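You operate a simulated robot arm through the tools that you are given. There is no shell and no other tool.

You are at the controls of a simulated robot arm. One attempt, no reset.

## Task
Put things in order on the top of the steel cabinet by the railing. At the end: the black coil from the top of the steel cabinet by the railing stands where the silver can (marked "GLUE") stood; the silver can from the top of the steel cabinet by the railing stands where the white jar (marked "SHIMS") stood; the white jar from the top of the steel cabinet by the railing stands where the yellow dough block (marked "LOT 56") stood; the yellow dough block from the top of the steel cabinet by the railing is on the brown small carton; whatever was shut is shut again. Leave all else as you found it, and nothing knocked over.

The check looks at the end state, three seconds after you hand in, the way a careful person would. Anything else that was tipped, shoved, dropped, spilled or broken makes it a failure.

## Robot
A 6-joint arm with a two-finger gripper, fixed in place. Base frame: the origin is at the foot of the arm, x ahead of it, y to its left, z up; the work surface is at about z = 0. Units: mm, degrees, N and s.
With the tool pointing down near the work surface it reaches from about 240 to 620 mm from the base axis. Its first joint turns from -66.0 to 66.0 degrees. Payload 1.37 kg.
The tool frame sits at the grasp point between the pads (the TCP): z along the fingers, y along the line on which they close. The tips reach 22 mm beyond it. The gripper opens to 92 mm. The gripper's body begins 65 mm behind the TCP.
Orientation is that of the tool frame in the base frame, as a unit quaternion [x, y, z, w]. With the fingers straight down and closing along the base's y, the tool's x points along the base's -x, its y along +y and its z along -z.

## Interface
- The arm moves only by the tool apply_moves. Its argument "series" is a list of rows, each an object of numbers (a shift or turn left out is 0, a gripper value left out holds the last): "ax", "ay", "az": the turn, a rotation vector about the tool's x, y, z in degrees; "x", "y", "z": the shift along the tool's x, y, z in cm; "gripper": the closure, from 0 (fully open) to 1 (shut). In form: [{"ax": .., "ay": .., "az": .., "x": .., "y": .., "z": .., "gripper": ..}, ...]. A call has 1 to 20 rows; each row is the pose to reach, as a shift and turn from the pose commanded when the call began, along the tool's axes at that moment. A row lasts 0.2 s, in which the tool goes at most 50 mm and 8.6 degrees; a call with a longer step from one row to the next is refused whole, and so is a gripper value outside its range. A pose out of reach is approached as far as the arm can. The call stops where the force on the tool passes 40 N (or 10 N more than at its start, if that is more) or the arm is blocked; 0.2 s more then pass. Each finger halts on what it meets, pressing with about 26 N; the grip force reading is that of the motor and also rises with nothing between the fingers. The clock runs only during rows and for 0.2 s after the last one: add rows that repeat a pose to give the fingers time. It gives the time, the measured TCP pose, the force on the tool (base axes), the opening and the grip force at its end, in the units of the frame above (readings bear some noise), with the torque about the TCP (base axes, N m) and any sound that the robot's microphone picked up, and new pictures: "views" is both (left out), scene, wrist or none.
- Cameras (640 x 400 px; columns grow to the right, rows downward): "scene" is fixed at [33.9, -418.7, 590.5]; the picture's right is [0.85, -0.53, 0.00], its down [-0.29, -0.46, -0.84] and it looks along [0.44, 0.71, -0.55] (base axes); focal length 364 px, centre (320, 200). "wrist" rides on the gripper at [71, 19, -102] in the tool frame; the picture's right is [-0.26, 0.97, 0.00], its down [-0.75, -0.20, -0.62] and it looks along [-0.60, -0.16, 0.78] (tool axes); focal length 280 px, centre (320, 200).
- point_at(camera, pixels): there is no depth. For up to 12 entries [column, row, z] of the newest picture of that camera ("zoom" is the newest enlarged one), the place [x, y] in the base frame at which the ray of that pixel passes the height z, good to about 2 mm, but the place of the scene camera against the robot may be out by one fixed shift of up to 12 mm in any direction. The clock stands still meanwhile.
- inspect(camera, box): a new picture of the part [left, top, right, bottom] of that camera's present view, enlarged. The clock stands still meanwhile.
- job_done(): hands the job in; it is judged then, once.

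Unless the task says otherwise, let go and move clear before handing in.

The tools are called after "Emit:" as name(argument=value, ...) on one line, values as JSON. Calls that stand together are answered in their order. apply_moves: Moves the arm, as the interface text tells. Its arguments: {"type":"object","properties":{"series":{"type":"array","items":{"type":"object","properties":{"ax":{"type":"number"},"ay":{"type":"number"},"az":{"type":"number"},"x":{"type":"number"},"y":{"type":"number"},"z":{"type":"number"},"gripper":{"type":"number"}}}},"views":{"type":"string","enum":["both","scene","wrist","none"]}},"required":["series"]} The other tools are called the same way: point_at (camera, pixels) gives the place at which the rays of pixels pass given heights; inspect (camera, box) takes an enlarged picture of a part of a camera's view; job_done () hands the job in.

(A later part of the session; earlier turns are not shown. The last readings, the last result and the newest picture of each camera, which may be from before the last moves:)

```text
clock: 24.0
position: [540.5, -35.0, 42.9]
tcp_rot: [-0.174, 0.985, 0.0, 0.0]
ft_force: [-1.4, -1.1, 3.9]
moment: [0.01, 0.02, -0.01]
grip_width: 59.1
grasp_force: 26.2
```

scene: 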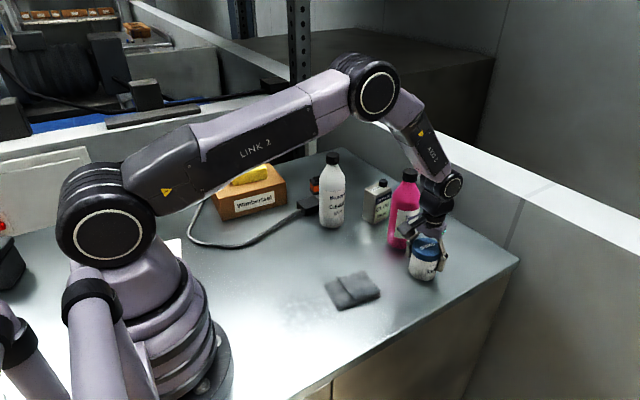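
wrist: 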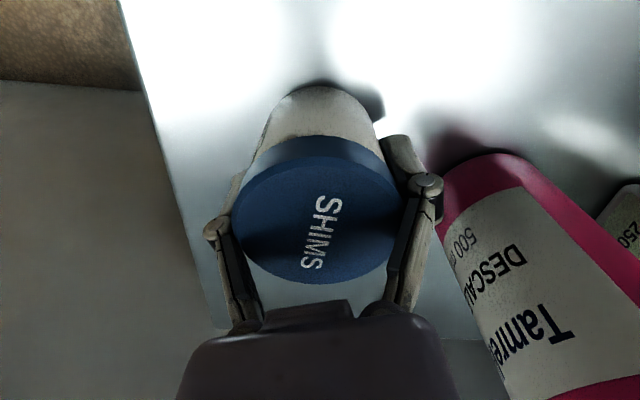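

Gripped at 59 mm with 26 N and little side load. Test lift of about 10 mm to see whether the whole jar follows.

Emit:
apply_moves(series=[{"z": -0.3}, {"z": -0.7}, {"z": -1.0}, {"z": -1.0}])

Emit:
inspect(camera="scene", box=[370, 180, 490, 300])

```text
clock: 25.0
position: [540.5, -37.1, 52.7]
tcp_rot: [-0.173, 0.985, 0.0, 0.0]
ft_force: [1.0, -0.1, 0.2]
moment: [-0.01, 0.02, 0.0]
grip_width: 59.4
grasp_force: 26.0
```

scene: 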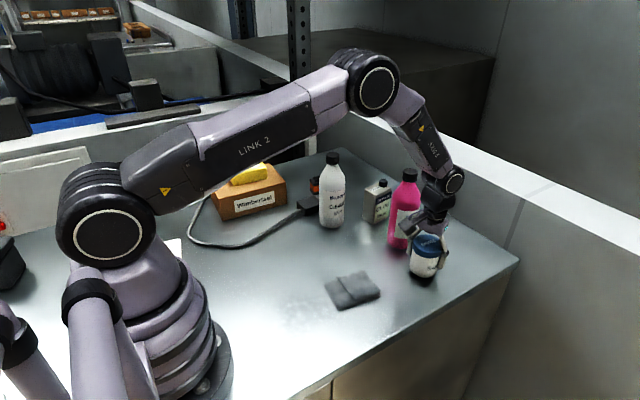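
wrist: 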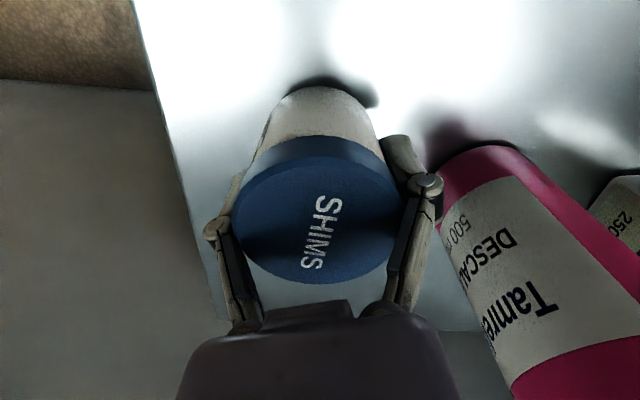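

```text
3.33 times, centred on (430, 240) of scene
```

zoom: 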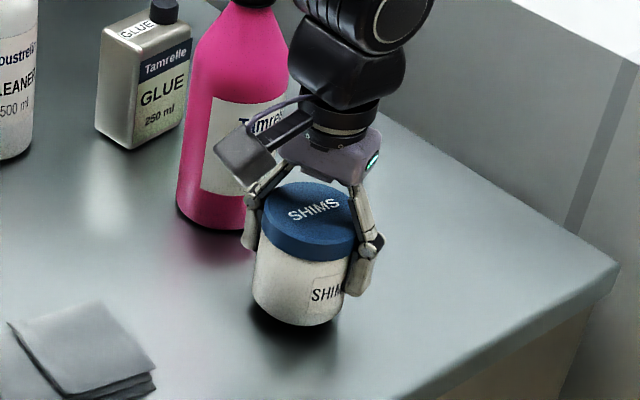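

The whole jar lifted, lid firmly on. Lifting to z≈150 and carrying it to the dough's former place (301.5,200.5).

Emit:
apply_moves(series=[{"z": -3.5}, {"z": -7.0}, {"z": -10.0}, {"x": 1.79, "y": 3.83, "z": -10.0}, {"x": 3.59, "y": 7.66, "z": -10.0}, {"x": 5.38, "y": 11.49, "z": -10.0}, {"x": 7.18, "y": 15.32, "z": -10.0}, {"x": 8.97, "y": 19.15, "z": -10.0}, {"x": 10.76, "y": 22.98, "z": -10.0}, {"x": 12.56, "y": 26.81, "z": -10.0}, {"x": 14.35, "y": 30.64, "z": -10.0}, {"x": 14.35, "y": 30.64, "z": -10.0}])

```text
clock: 27.6
position: [300.3, 200.4, 153.4]
tcp_rot: [-0.173, 0.985, 0.0, 0.0]
ft_force: [-0.5, -0.2, -1.3]
moment: [0.01, -0.01, 0.0]
grip_width: 59.1
grasp_force: 26.4
```

scene: 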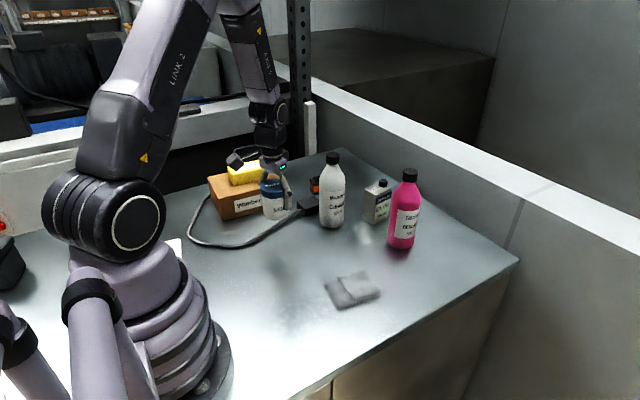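
wrist: 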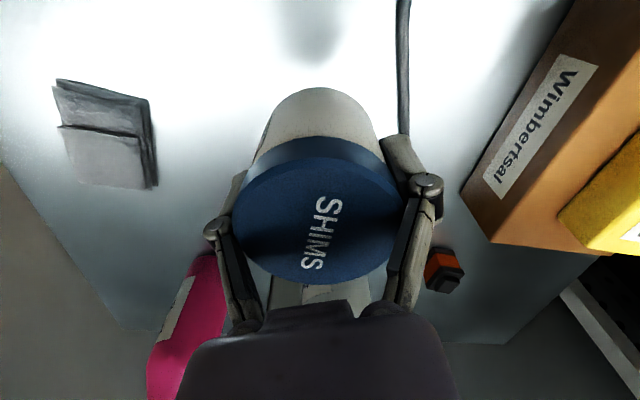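

Emit:
point_at(camera="wrist", pixels=[[403, 20, 5], [402, 60, 5], [403, 100, 5], [405, 130, 5]])

```text
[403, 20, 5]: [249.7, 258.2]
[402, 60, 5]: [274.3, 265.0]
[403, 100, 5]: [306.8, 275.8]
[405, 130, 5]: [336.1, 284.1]
```

Area is clear (cable passes ~35 mm beyond the jar's edge). Lowering the jar to just above the surface, then gently to contact.

Emit:
apply_moves(series=[{"z": 4.0}, {"z": 7.5}, {"z": 10.0}, {"z": 10.5}, {"z": 10.5}], views="none")

Emit:
apply_moves(series=[{"z": 0.2}, {"z": 0.4}, {"z": 0.4}], views="scene")

```text
clock: 28.8
position: [302.8, 199.7, 49.2]
tcp_rot: [-0.174, 0.985, 0.001, 0.0]
ft_force: [-0.1, -0.9, -0.9]
moment: [-0.02, 0.01, -0.04]
grip_width: 58.9
grasp_force: 26.2
```

```text
clock: 29.6
position: [303.5, 201.7, 45.5]
tcp_rot: [-0.173, 0.985, 0.0, 0.0]
ft_force: [-0.6, 0.1, -1.1]
moment: [0.01, 0.01, 0.0]
grip_width: 58.9
grasp_force: 25.7
```

scene: 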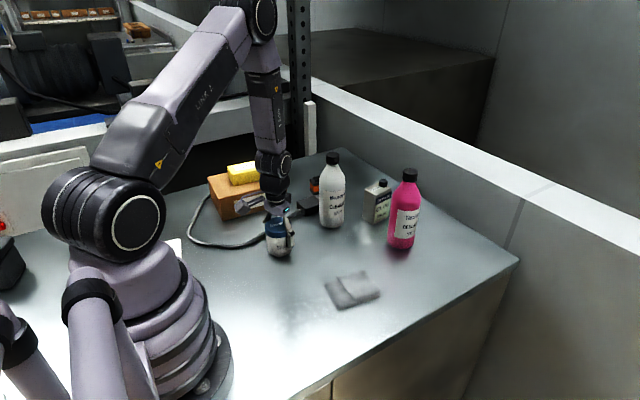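

Still light (Fz -1.1 N), about 1–3 mm from touching. Lowering in small steps.

Emit:
apply_moves(series=[{"z": 0.1}, {"z": 0.2}, {"z": 0.2}], views="none")

```text
clock: 30.4
position: [302.5, 201.3, 43.7]
tcp_rot: [-0.174, 0.985, -0.001, 0.001]
ft_force: [0.2, 0.5, 16.5]
moment: [-0.01, 0.05, 0.0]
grip_width: 59.0
grasp_force: 26.4
```

Contact (Fz +16.5 N). Easing up 1 mm, opening slowly, then rising.

Emit:
apply_moves(series=[{"z": -0.1}, {"z": -0.1, "gripper": 0.34}, {"z": -0.1, "gripper": 0.26}, {"z": -0.1, "gripper": 0.14}, {"z": -0.1, "gripper": 0.0}, {"z": -0.1, "gripper": 0.0}], views="wrist")

```text
clock: 31.8
position: [301.5, 201.8, 42.5]
tcp_rot: [-0.174, 0.985, 0.0, 0.0]
ft_force: [0.8, 0.2, 0.0]
moment: [0.01, 0.0, 0.02]
grip_width: 92.0
grasp_force: 0.0
```

wrist: 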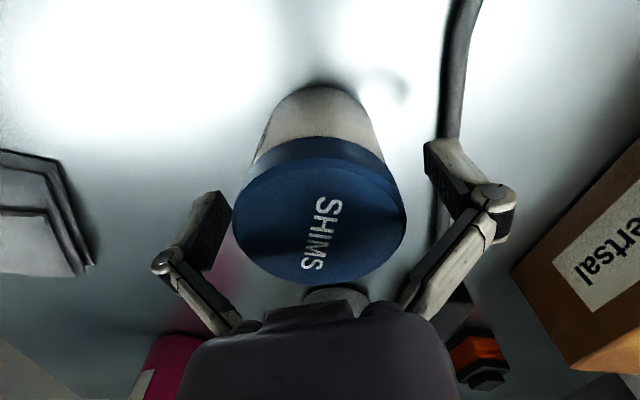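

Jar placed and freed. Rising straight up, then moving to a viewpoint before the can at z≈260, yaw set to about -6.8° to match the can.

Emit:
apply_moves(series=[{"z": -4.0}, {"z": -8.5}, {"z": -13.0}, {"z": -17.5}, {"z": -21.8}, {"z": -21.8, "x": -3.6, "y": -1.74, "az": 2.6}, {"z": -21.8, "x": -7.2, "y": -3.5, "az": 5.2}, {"z": -21.8, "x": -10.8, "y": -5.2, "az": 7.9}, {"z": -21.8, "x": -14.4, "y": -7.0, "az": 10.5}, {"z": -21.8, "x": -17.96, "y": -8.72, "az": 13.2}, {"z": -21.8, "x": -17.96, "y": -8.72, "az": 13.2}])

```text
clock: 34.2
position: [501.9, 178.6, 261.9]
tcp_rot: [-0.058, 0.998, 0.0, 0.0]
ft_force: [0.1, 0.0, 1.7]
moment: [-0.01, -0.04, -0.03]
grip_width: 92.0
grasp_force: 0.1
```

scene: 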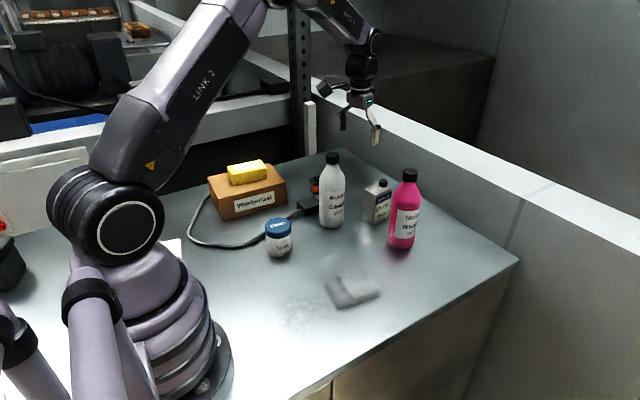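
wrist: 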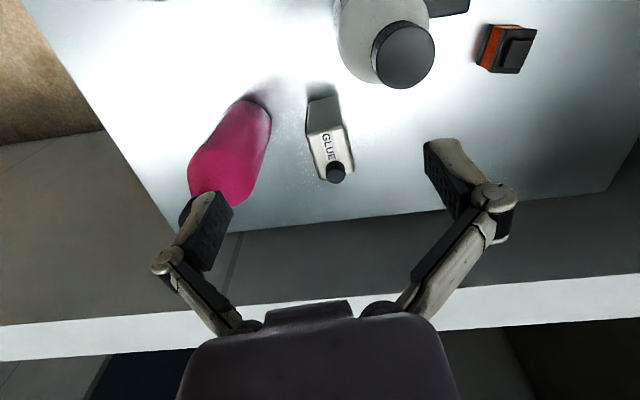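

Emit:
inspect(camera="wrist", box=[270, 70, 390, 200])

Emit:
inspect(camera="wrist", box=[320, 0, 560, 110])

Emit:
inspect(camera="scene", box=[290, 140, 430, 260])

```text
3.08 times, centred on (330, 135) of wrist
```

zoom: 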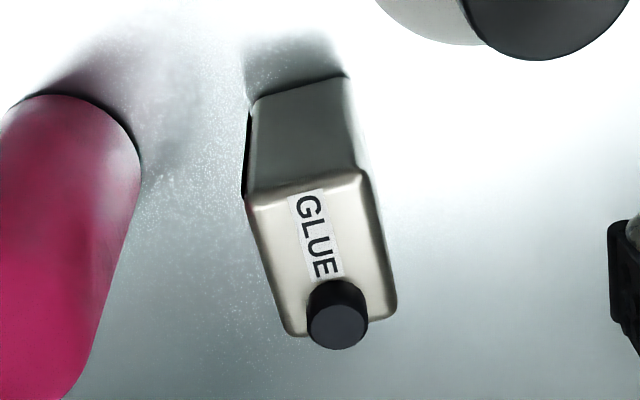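

```text
2.67 times, centred on (440, 55) of wrist
```

zoom: 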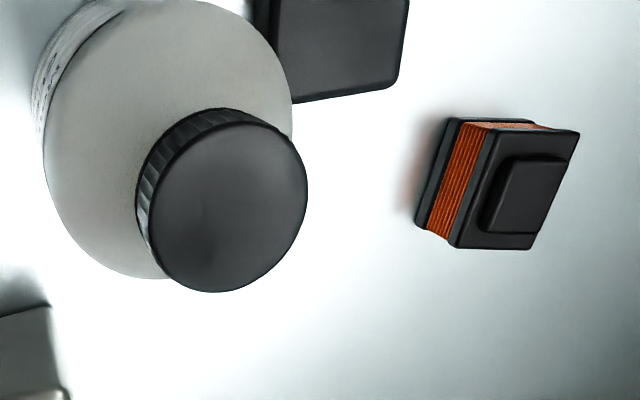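

```text
3.33 times, centred on (360, 200) of scene
```

zoom: 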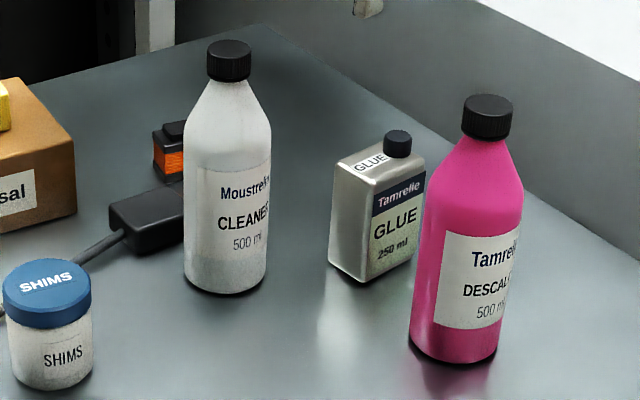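

Emit:
point_at(camera="wrist", pixels=[[307.9, 104.1, 0], [338.8, 95, 0], [306.3, 134, 80], [343.6, 125.2, 80], [321.2, 178.9, 80], [354.4, 170.7, 80], [306.3, 134, 90], [354.4, 170.7, 90], [335.5, 172.4, 95], [404.4, 56.9, 170], [404.4, 56.9, 150]])

Emit:
point_at(camera="wrist", pixels=[[490.6, 25.1, 0], [475.6, 64.4, 0], [518.8, 73, 25], [503.8, 28, 25], [536.7, 29.5, 25], [489.8, 71.9, 25], [518.8, 73, 40], [503.8, 28, 40], [536.7, 29.5, 40], [489.8, 71.9, 40]])

```text
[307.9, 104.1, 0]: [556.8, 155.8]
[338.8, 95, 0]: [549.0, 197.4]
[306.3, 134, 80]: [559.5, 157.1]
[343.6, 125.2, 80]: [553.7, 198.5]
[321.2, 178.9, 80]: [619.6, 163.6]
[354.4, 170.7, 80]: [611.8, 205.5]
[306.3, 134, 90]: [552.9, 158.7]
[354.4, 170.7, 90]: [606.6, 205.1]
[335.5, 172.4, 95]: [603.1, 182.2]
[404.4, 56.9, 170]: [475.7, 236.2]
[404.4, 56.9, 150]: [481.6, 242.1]
```

```text
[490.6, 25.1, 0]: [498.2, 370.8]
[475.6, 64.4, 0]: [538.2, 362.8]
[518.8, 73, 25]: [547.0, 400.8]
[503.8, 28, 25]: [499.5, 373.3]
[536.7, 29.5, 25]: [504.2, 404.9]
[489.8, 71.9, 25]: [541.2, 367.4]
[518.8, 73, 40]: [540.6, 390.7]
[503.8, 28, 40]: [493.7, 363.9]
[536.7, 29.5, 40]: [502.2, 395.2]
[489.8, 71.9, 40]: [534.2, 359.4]
```

The can is about 42×60×85 mm (cap to ~102), centre (582,181), turned about +6°. The coil is about 42×33×30 mm centred (521,383). Before descending between the bottles I want the descaler's exact position.

Emit:
point_at(camera="wrist", pixels=[[247, 101.5, 0], [270, 118, 0], [271.5, 124, 10], [425, 211, 0], [300, 226, 0], [480, 308, 50], [480, 308, 150]])

Emit:
point_at(camera="scene", pixels=[[387.5, 240, 0], [414, 240, 0], [400, 248.5, 0], [318.9, 219.5, 0], [344.4, 219.5, 0], [331.5, 227.9, 0], [380, 221, 0], [363, 218, 0]])

```text
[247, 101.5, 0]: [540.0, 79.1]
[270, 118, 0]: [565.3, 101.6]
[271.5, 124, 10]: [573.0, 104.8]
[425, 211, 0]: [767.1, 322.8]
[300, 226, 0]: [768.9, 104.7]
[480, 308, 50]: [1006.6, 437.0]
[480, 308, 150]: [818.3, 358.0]
```

```text
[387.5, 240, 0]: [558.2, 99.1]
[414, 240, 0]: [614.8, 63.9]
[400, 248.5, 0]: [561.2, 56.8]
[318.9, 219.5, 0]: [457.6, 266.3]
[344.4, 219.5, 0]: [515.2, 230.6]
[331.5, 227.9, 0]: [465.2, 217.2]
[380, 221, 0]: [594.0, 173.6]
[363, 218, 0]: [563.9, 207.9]
```

Descaler centre ≈(572,73), r≈32; cleaner axis ≈(469,231). Moving over the can at z≈150 with the gripper partly closed (~68 mm) for bottle clearance.

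Emit:
apply_moves(series=[{"x": -2.0, "y": -0.22, "z": 2.7, "gripper": 0.1}, {"x": -4.1, "y": -0.44, "z": 5.5, "gripper": 0.2}, {"x": -6.1, "y": -0.66, "z": 8.2, "gripper": 0.26}, {"x": -8.15, "y": -0.87, "z": 11.0, "gripper": 0.26, "az": 0.6}, {"x": -8.15, "y": -0.87, "z": 11.0, "gripper": 0.26, "az": 0.6}])

```text
clock: 35.4
position: [585.2, 181.3, 148.5]
tcp_rot: [-0.054, 0.999, 0.0, 0.0]
ft_force: [0.1, 0.1, 0.3]
moment: [-0.03, 0.0, -0.03]
grip_width: 68.3
grasp_force: 0.0
```

scene: 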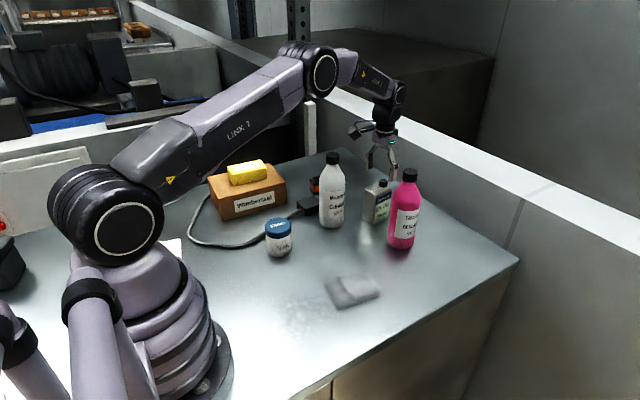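
wrist: 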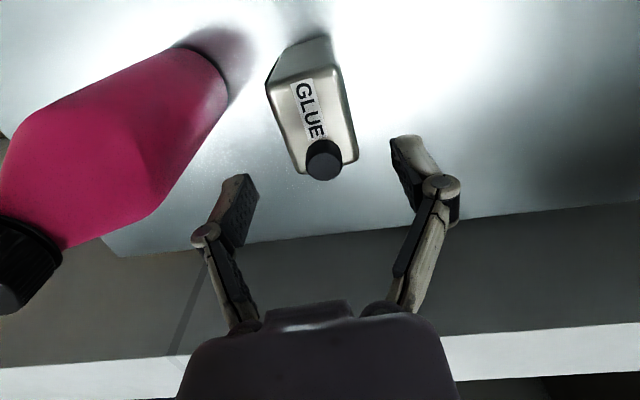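

Emit:
inspect(camera="wrist", box=[240, 20, 400, 200])

Emit:
inspect(camera="scene", box=[300, 100, 440, 260])

Emit:
point_at(camera="wrist", pixels=[[267, 84, 85], [338, 68, 85], [300, 173, 85], [358, 158, 85], [275, 60, 0], [328, 37, 0]])

```text
2.22 times, centred on (320, 110) of wrist
```

zoom: 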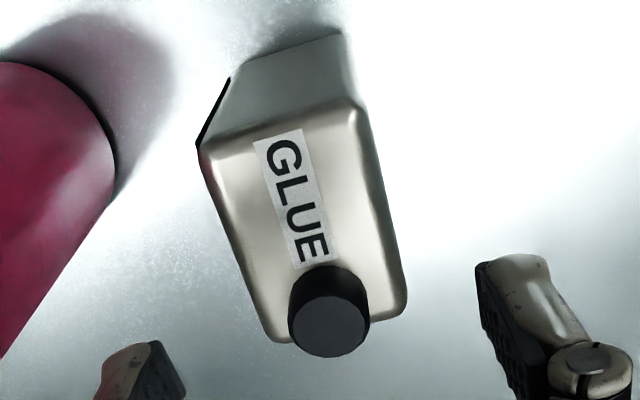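

```text
2.50 times, centred on (370, 180) of scene
```

zoom: 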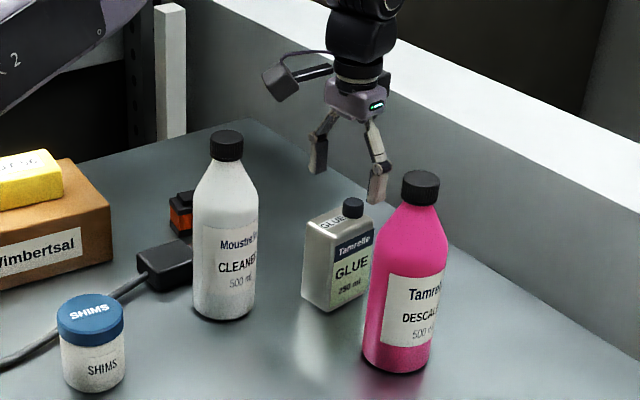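

```text
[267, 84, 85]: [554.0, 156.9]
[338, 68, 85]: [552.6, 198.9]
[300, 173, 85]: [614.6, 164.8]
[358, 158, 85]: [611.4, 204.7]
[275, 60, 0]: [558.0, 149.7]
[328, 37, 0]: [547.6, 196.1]
```

Can centred at (583,181), aligned with the TCP. Descending partway (to z≈90) and checking the camera-to-cleaner gap in the scene view.

Emit:
apply_moves(series=[{"z": 2.0}, {"z": 4.0}, {"z": 6.0}, {"z": 6.0}])

Emit:
inspect(camera="scene", box=[300, 100, 440, 260])

```text
clock: 36.4
position: [584.3, 178.9, 90.4]
tcp_rot: [-0.054, 0.999, -0.001, 0.001]
ft_force: [-0.3, 0.4, 0.7]
moment: [-0.01, -0.01, -0.01]
grip_width: 68.0
grasp_force: 0.1
```

scene: 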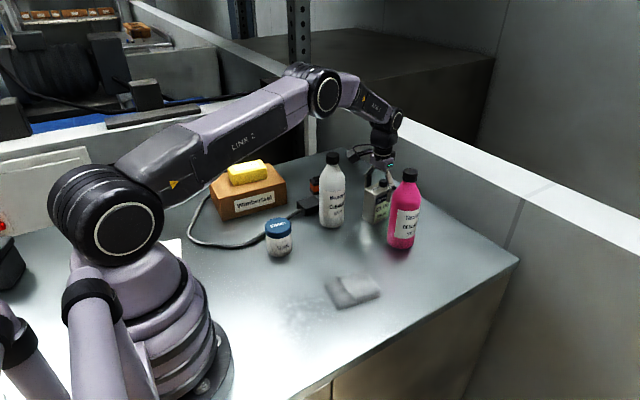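
wrist: 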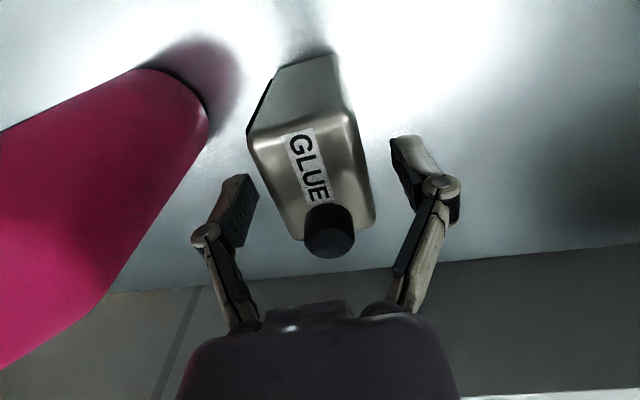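

```text
2.50 times, centred on (370, 180) of scene
```

zoom: 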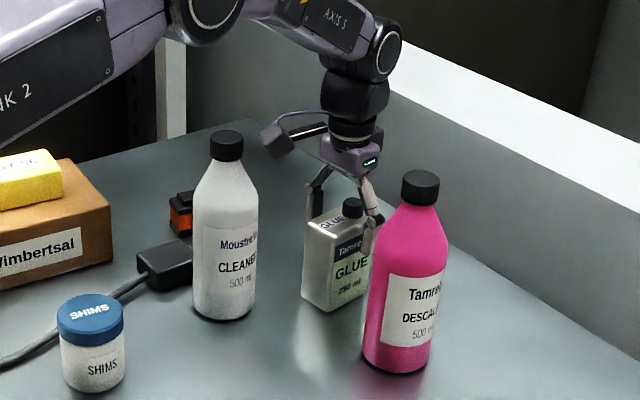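

Gap between wrist camera and cleaner is about 14 mm in the scene, fine. Descending to z≈60.

Emit:
apply_moves(series=[{"z": 1.0}, {"z": 2.0}, {"z": 3.0}, {"z": 3.0}])

Emit:
inspect(camera="scene", box=[300, 100, 440, 260])

```text
clock: 37.4
position: [582.8, 181.4, 61.2]
tcp_rot: [-0.054, 0.999, 0.001, 0.0]
ft_force: [-0.2, -0.2, -0.1]
moment: [0.01, 0.0, -0.02]
grip_width: 68.2
grasp_force: 0.0
```

scene: 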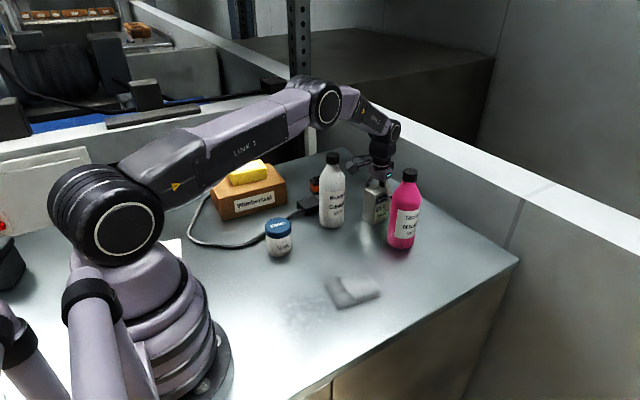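
wrist: 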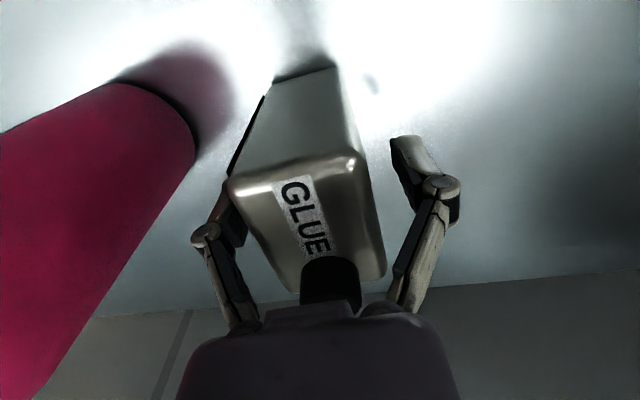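

```text
2.50 times, centred on (370, 180) of scene
```

zoom: 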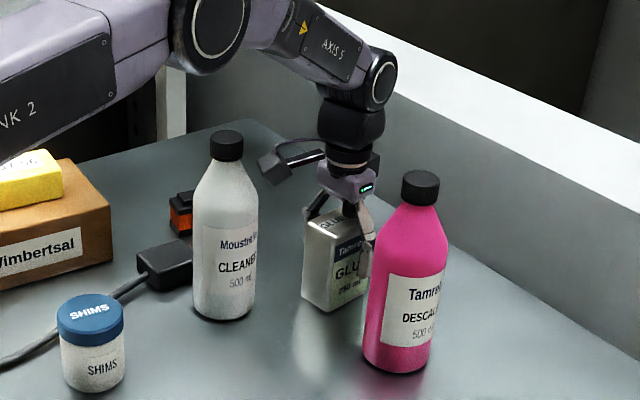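

Positioned around the can. Closing gradually.

Emit:
apply_moves(series=[{"gripper": 0.36}, {"gripper": 0.44}, {"gripper": 0.5}, {"gripper": 0.54}, {"gripper": 0.58}, {"gripper": 0.58}])

```text
clock: 38.8
position: [583.4, 180.2, 62.1]
tcp_rot: [-0.053, 0.999, 0.0, 0.0]
ft_force: [-1.4, -2.9, 1.8]
moment: [-0.12, 0.09, 0.04]
grip_width: 43.8
grasp_force: 25.9
```

scene: 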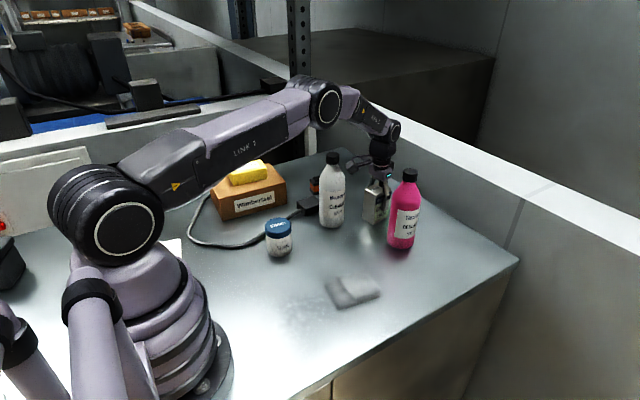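
wrist: 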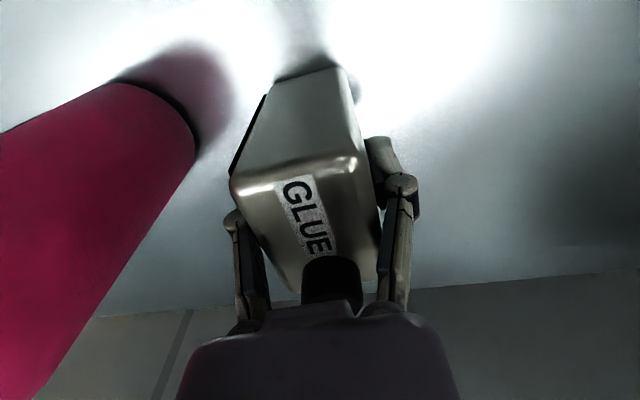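

Can gripped at 43.8 mm. Lifting to z≈150, then backing out between the two bottles and swinging to (430,-38), never over the bottles.

Emit:
apply_moves(series=[{"z": -1.0}, {"z": -3.5}, {"z": -6.5}, {"z": -9.0}, {"x": 3.97, "y": -1.36, "z": -9.0}, {"x": 7.94, "y": -2.71, "z": -9.0}, {"x": 11.91, "y": -4.07, "z": -9.0}, {"x": 15.88, "y": -5.42, "z": -9.0}, {"x": 15.88, "y": -5.42, "z": -9.0}])

```text
clock: 40.8
position: [429.0, 112.0, 153.2]
tcp_rot: [-0.054, 0.999, 0.001, 0.001]
ft_force: [0.3, -0.3, -1.7]
moment: [0.02, 0.02, 0.01]
grip_width: 43.7
grasp_force: 26.1
```

scene: 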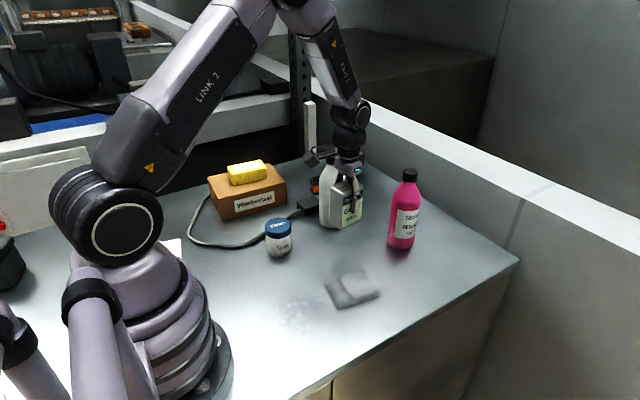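
wrist: 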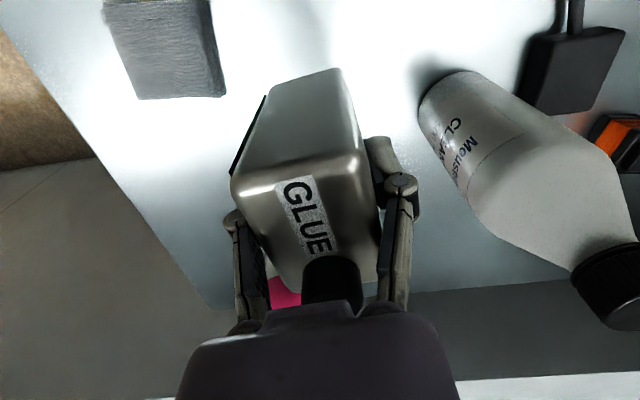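

Can held, clear of both bottles. Moving to (430,-38), then forward over the jar's former place (541,-38).

Emit:
apply_moves(series=[{"x": 0.4, "y": -3.68}, {"x": 0.8, "y": -7.36}, {"x": 1.2, "y": -11.03}, {"x": 1.6, "y": -14.71}, {"x": -2.08, "y": -15.11}, {"x": -5.75, "y": -15.51}, {"x": -9.43, "y": -15.91}, {"x": -9.43, "y": -15.91}])

```text
clock: 42.6
position: [541.7, -33.2, 152.1]
tcp_rot: [-0.054, 0.999, 0.0, 0.0]
ft_force: [0.0, -0.6, -3.0]
moment: [0.02, -0.02, 0.02]
grip_width: 43.5
grasp_force: 26.3
```

scene: 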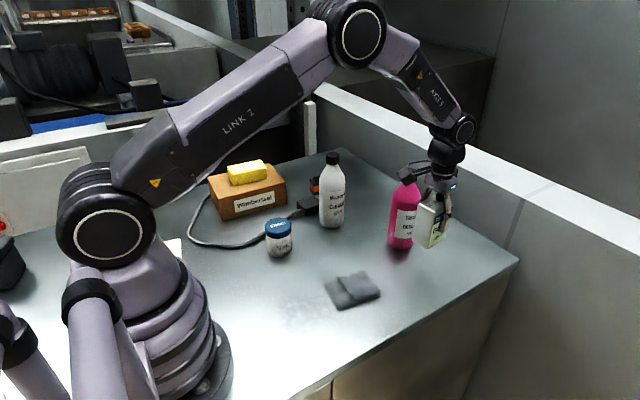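
wrist: 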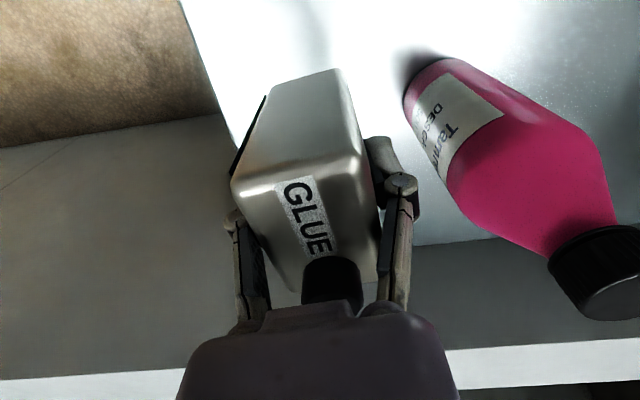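

Lowering the can to a few mm above the surface.

Emit:
apply_moves(series=[{"z": 3.0}, {"z": 6.0}, {"z": 8.0}, {"z": 8.6}, {"z": 8.6}])

```text
clock: 43.8
position: [541.5, -35.4, 66.5]
tcp_rot: [-0.055, 0.999, 0.0, 0.0]
ft_force: [-0.1, 0.2, -2.1]
moment: [0.02, 0.04, 0.03]
grip_width: 43.6
grasp_force: 25.9
```

scene: 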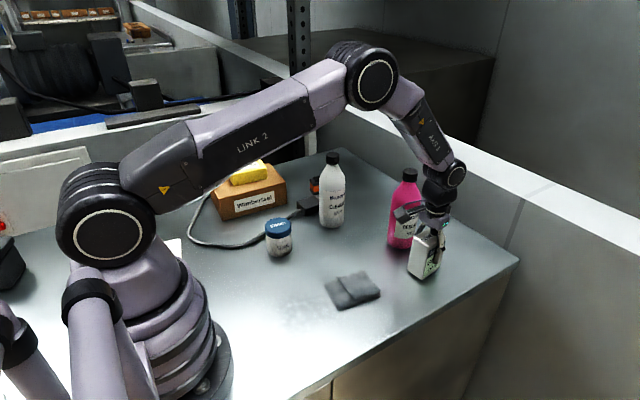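
wrist: 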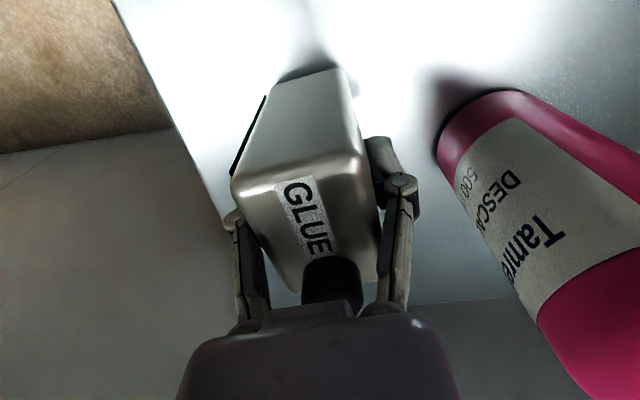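

Emit:
apply_moves(series=[{"y": -0.15}, {"y": -0.15, "z": 0.15}, {"y": -0.15, "z": 0.3}, {"y": -0.15, "z": 0.3}], views="none")

```text
clock: 44.8
position: [541.7, -38.5, 62.3]
tcp_rot: [-0.053, 0.999, 0.0, 0.0]
ft_force: [0.2, -0.5, -2.3]
moment: [0.02, -0.04, 0.0]
grip_width: 43.5
grasp_force: 25.9
```

Not touching yet (Fz -2.3 N). Another small step down.

Emit:
apply_moves(series=[{"z": 0.1}, {"z": 0.15}, {"z": 0.15}], views="none")

```text
clock: 45.6
position: [542.8, -37.9, 62.0]
tcp_rot: [-0.053, 0.999, 0.0, 0.001]
ft_force: [-4.9, 4.7, 15.1]
moment: [0.09, 0.32, -0.01]
grip_width: 43.6
grasp_force: 26.2
```

Contact (Fz +15 N). Easing up slightly and opening slowly.

Emit:
apply_moves(series=[{"z": -0.07}, {"z": -0.07, "gripper": 0.5}, {"z": -0.07, "gripper": 0.46}, {"z": -0.07, "gripper": 0.36}, {"z": -0.07, "gripper": 0.24}, {"z": -0.07, "gripper": 0.24}])

```text
clock: 47.0
position: [541.1, -37.6, 61.1]
tcp_rot: [-0.054, 0.999, 0.0, -0.001]
ft_force: [-0.3, -0.9, -0.6]
moment: [-0.01, 0.02, -0.03]
grip_width: 69.8
grasp_force: 0.1
```

scene: 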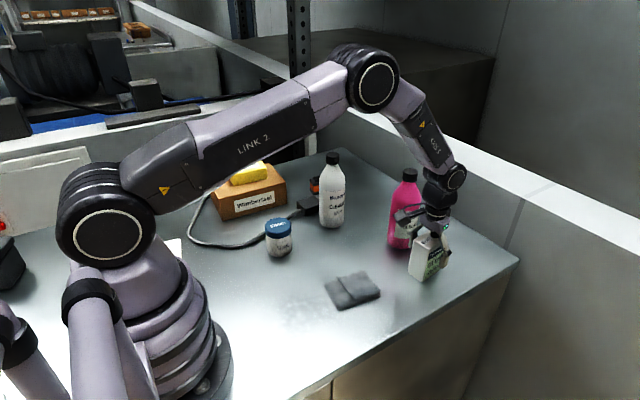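
wrist: 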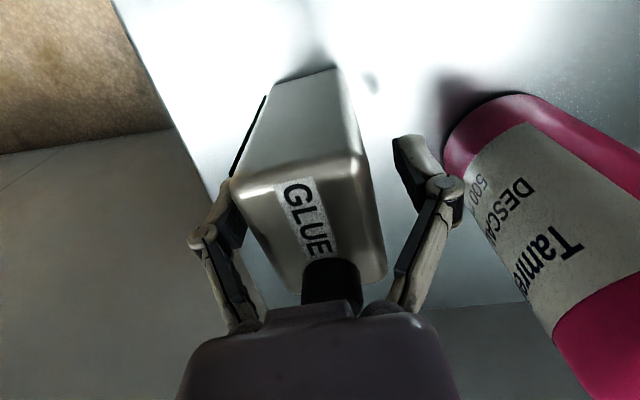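

Can stands where the jar was. Rising straight up, then travelling high to view the coil from around (430,330,260), turning yaw to +7° to match the coil's sides.

Emit:
apply_moves(series=[{"z": -3.0}, {"z": -7.0}, {"z": -11.5}, {"z": -16.0}, {"z": -20.0, "gripper": 0.1}, {"x": 0.78, "y": 4.21, "z": -20.0, "az": 1.5}, {"x": 1.57, "y": 8.42, "z": -20.0, "az": 3.0}, {"x": 2.35, "y": 12.63, "z": -20.0, "az": 4.5}, {"x": 3.13, "y": 16.84, "z": -20.0, "az": 6.0}, {"x": 3.92, "y": 21.04, "z": -20.0, "az": 7.5}, {"x": 4.7, "y": 25.25, "z": -20.0, "az": 9.0}, {"x": 5.48, "y": 29.46, "z": -20.0, "az": 10.5}, {"x": 6.27, "y": 33.67, "z": -20.0, "az": 12.0}, {"x": 7.05, "y": 37.88, "z": -20.0, "az": 13.4}, {"x": 7.05, "y": 37.88, "z": -20.0, "az": 13.4}])

```text
clock: 50.2
position: [429.4, 329.9, 261.0]
tcp_rot: [0.063, 0.998, 0.0, 0.0]
ft_force: [-0.7, -0.2, -0.2]
moment: [-0.03, -0.03, -0.02]
grip_width: 82.9
grasp_force: 0.1
```

scene: 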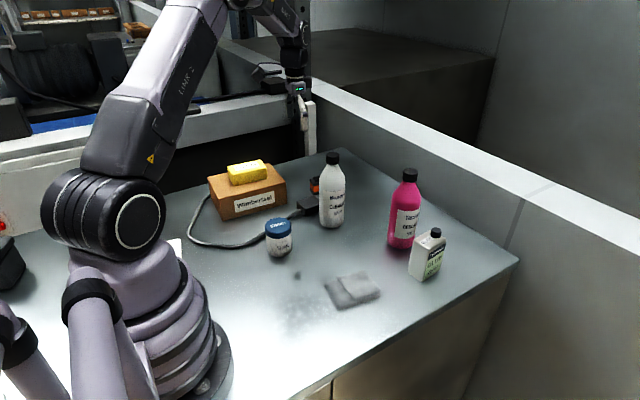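
wrist: 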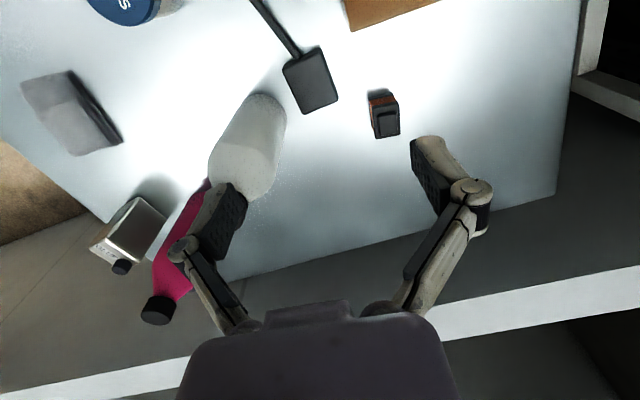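

Can stands upright at the jar's old spot. Zooming on the coil, and also on a small dark spot at scene (297,275).

Emit:
inspect(camera="wrist", box=[340, 70, 430, 150])

Emit:
inspect(camera="scene", box=[240, 200, 460, 330])

```text
5.00 times, centred on (385, 110) of wrist
```

zoom: 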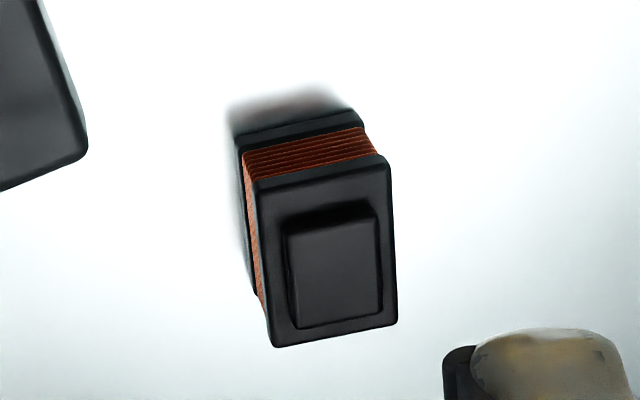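

```text
2.91 times, centred on (350, 265) of scene
```

zoom: 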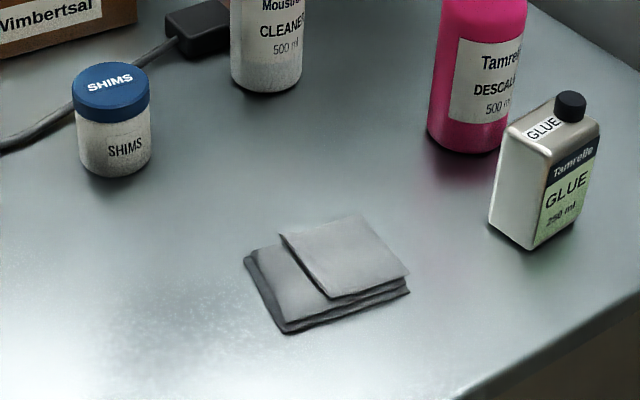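

Emit:
point_at(camera="wrist", pixels=[[368.6, 97.4, 0], [393, 92, 0], [372.6, 106.4, 30], [398.6, 101.4, 30], [400.2, 134.4, 30], [376, 139.4, 30], [372.6, 106.4, 35], [398.6, 101.4, 35], [400.2, 134.4, 35], [376, 139.4, 35]])

Emit:
point_at(camera="wrist", pixels=[[310, 80, 10], [340, 100, 25], [284, 68, 25], [303, 114, 25], [437, 4, 75], [357, 30, 75], [345, 0, 75], [265, 95, 0], [555, 195, 0]])

```text
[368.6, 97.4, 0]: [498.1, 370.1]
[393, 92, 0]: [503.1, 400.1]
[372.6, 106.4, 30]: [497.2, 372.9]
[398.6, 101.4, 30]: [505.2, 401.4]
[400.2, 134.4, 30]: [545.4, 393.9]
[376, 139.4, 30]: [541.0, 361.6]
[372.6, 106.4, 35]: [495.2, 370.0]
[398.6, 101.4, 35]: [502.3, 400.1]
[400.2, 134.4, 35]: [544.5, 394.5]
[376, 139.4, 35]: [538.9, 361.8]
```

```text
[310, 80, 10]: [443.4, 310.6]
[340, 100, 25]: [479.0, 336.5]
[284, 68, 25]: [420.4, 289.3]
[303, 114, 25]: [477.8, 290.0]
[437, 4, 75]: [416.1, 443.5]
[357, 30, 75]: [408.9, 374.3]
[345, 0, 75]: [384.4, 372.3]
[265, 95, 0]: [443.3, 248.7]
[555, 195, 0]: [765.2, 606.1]
```

Coil centre (521.4,382), about 42×32 mm, turned about -9.5°, height ~32. It lies 647 mm out, so I'll tilt the tool ~15° outward. First yaw to +9.5°, then tilt and move over it at z≈150 to test the reach.

Emit:
apply_moves(series=[{"az": 2.3, "gripper": 0.2}, {"az": 2.3, "gripper": 0.33}], views="none")

Emit:
apply_moves(series=[{"x": -2.0, "y": 1.65, "z": 2.75, "ay": -4}, {"x": -4.0, "y": 3.3, "z": 5.5, "ay": -8}, {"x": -6.0, "y": 5.0, "z": 8.25, "ay": -12}, {"x": -8.13, "y": 6.68, "z": 11.0, "ay": -15}, {"x": -8.13, "y": 6.68, "z": 11.0, "ay": -15}])

```text
clock: 50.8
position: [428.8, 330.6, 262.4]
tcp_rot: [0.083, 0.997, 0.0, 0.0]
ft_force: [0.5, 0.2, 0.0]
moment: [0.0, 0.02, 0.01]
grip_width: 61.6
grasp_force: 0.1
```

```text
clock: 52.0
position: [520.1, 382.2, 152.5]
tcp_rot: [0.082, 0.988, -0.011, 0.13]
ft_force: [-0.4, -0.7, -0.7]
moment: [-0.01, -0.02, 0.03]
grip_width: 61.6
grasp_force: 0.0
```

scene: 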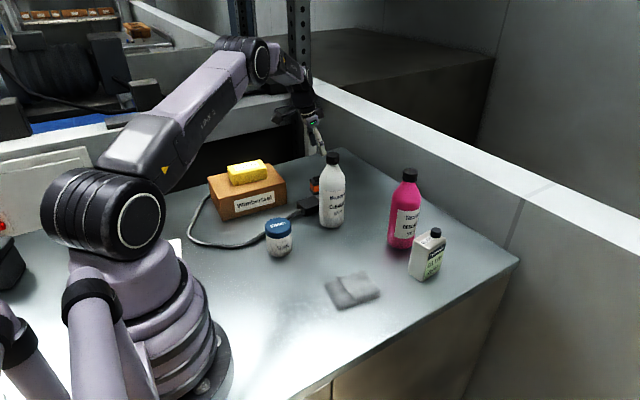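
wrist: 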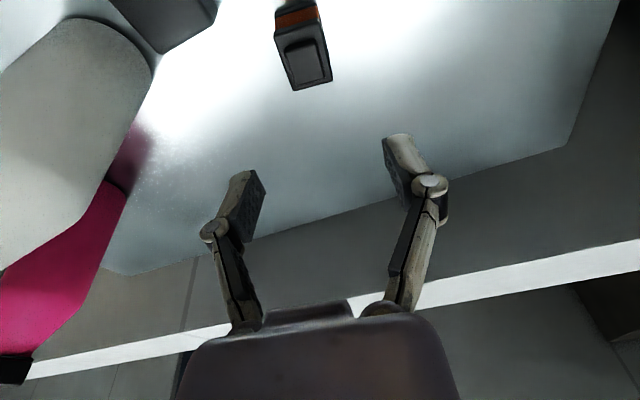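

The tilted pose was reached: (520,382,152). Re-measuring the coil from here.

Emit:
inspect(camera="wrist", box=[250, 0, 360, 100])

Emit:
inspect(camera="scene", box=[230, 80, 370, 230])

```text
4.00 times, centred on (305, 50) of wrist
```

zoom: 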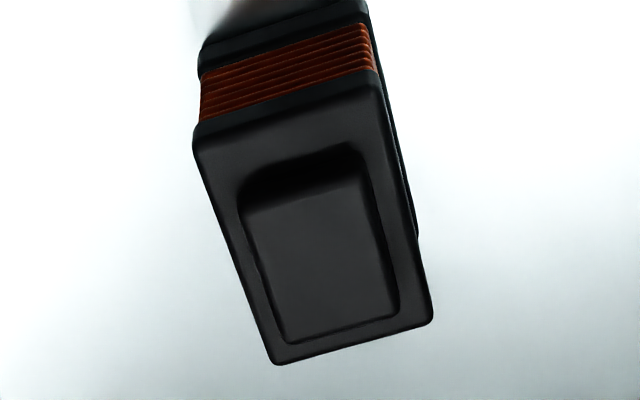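

```text
2.67 times, centred on (300, 155) of scene
```

zoom: 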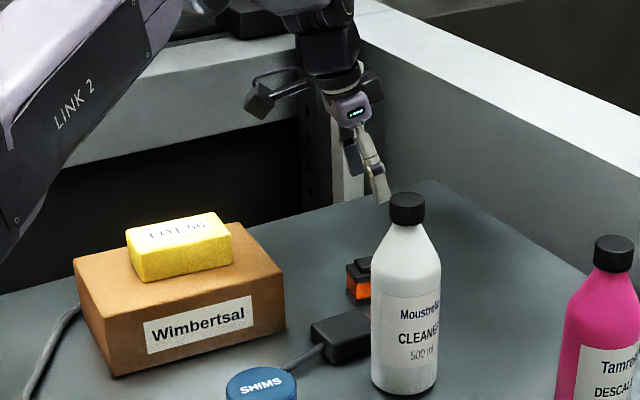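

Emit:
point_at(camera="wrist", pixels=[[273.3, 37.5, 32], [320.5, 22, 32], [333.3, 79.5, 32], [294.3, 90.8, 32], [273.3, 37.5, 28], [320.5, 22, 28], [333.3, 79.5, 28], [294.3, 90.8, 28]])

```text
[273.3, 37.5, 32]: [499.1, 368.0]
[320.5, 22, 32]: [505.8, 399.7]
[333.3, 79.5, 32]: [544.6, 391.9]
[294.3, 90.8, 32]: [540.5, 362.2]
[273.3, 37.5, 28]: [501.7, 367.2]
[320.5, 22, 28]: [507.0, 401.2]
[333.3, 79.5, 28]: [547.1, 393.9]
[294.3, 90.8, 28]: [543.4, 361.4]
```

Coil centre (522,381) confirmed. Descending vertically to z≈70 (tool x/z combination for the tilt), then checking the camera's clearance to the carton.

Emit:
apply_moves(series=[{"x": 0.7, "z": 2.58}, {"x": 1.4, "z": 5.15}, {"x": 2.07, "z": 7.73}, {"x": 2.07, "z": 7.73}])

Emit:
inspect(camera="scene", box=[230, 100, 370, 230])

```text
clock: 53.0
position: [521.5, 382.3, 71.8]
tcp_rot: [0.082, 0.988, -0.01, 0.129]
ft_force: [-0.2, -0.3, -0.6]
moment: [0.0, -0.03, -0.01]
grip_width: 61.8
grasp_force: 0.1
```

scene: 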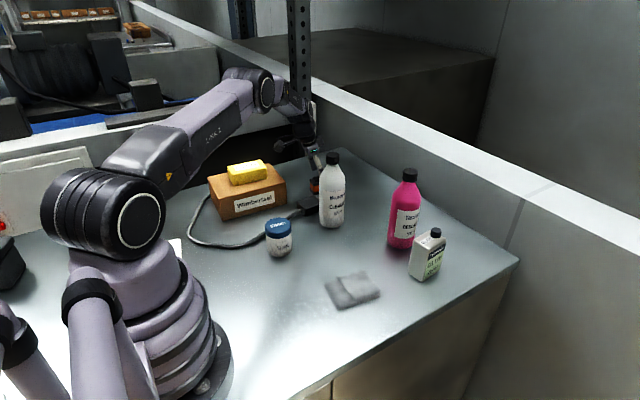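
wrist: 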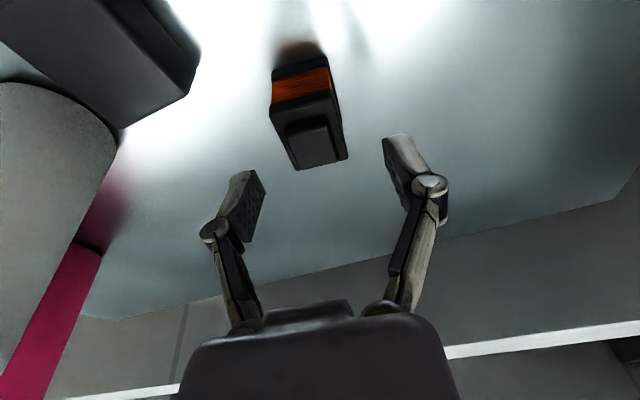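

```text
3.08 times, centred on (300, 165) of scene
```

zoom: 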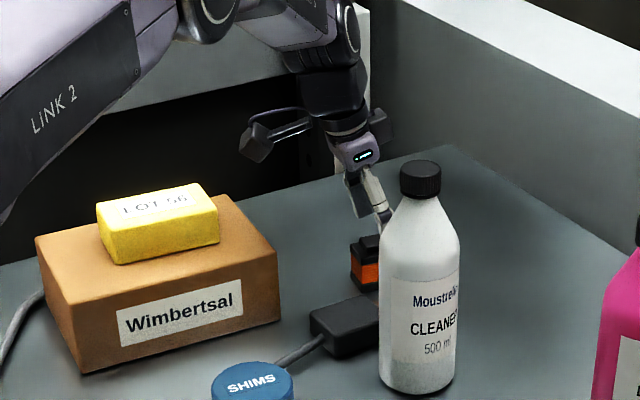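

The camera cube (zoom (257,142)) sits well above the carton; ~40 px remaining drop keeps it clear. Descending to z≈45, then 28.

Emit:
apply_moves(series=[{"x": 0.35, "z": 1.3}, {"x": 0.7, "z": 2.6}, {"x": 0.7, "z": 2.6}])

Emit:
inspect(camera="scene", box=[230, 100, 370, 230])

```text
clock: 53.8
position: [521.3, 381.7, 43.1]
tcp_rot: [0.082, 0.988, -0.011, 0.13]
ft_force: [1.1, -0.2, -0.7]
moment: [0.0, 0.0, -0.04]
grip_width: 61.5
grasp_force: 0.1
```

scene: 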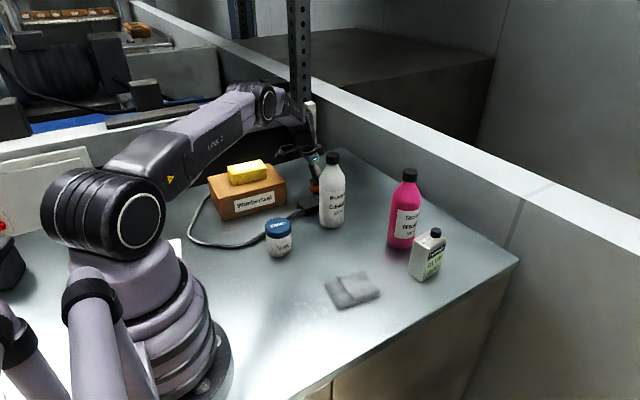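
wrist: 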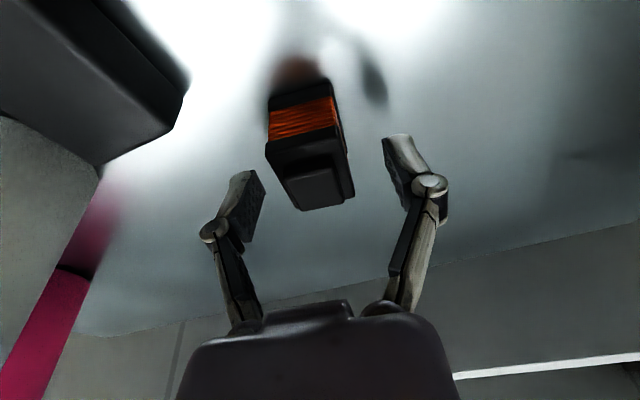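

```text
3.08 times, centred on (300, 165) of scene
```

zoom: 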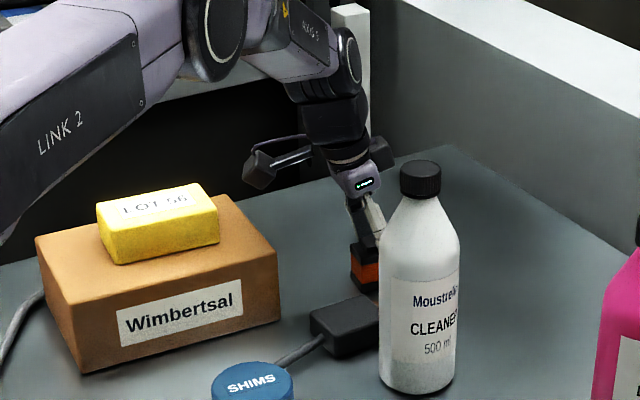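

Emit:
inspect(camera="wrist", box=[200, 50, 440, 250])

```text
2.00 times, centred on (320, 150) of wrist
```

zoom: 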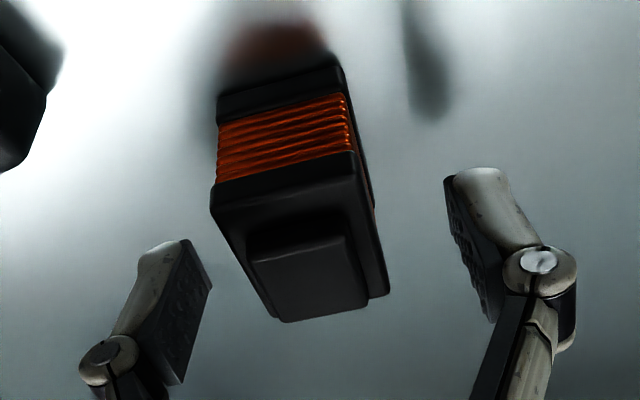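

Emit:
point_at(camera="wrist", pixels=[[266, 152, 30], [337, 128, 30], [354, 196, 30], [299, 208, 30], [320, 186, 43]])

```text
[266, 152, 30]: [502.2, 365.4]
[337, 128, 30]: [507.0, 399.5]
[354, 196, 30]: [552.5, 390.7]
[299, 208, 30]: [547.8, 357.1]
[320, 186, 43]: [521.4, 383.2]
```

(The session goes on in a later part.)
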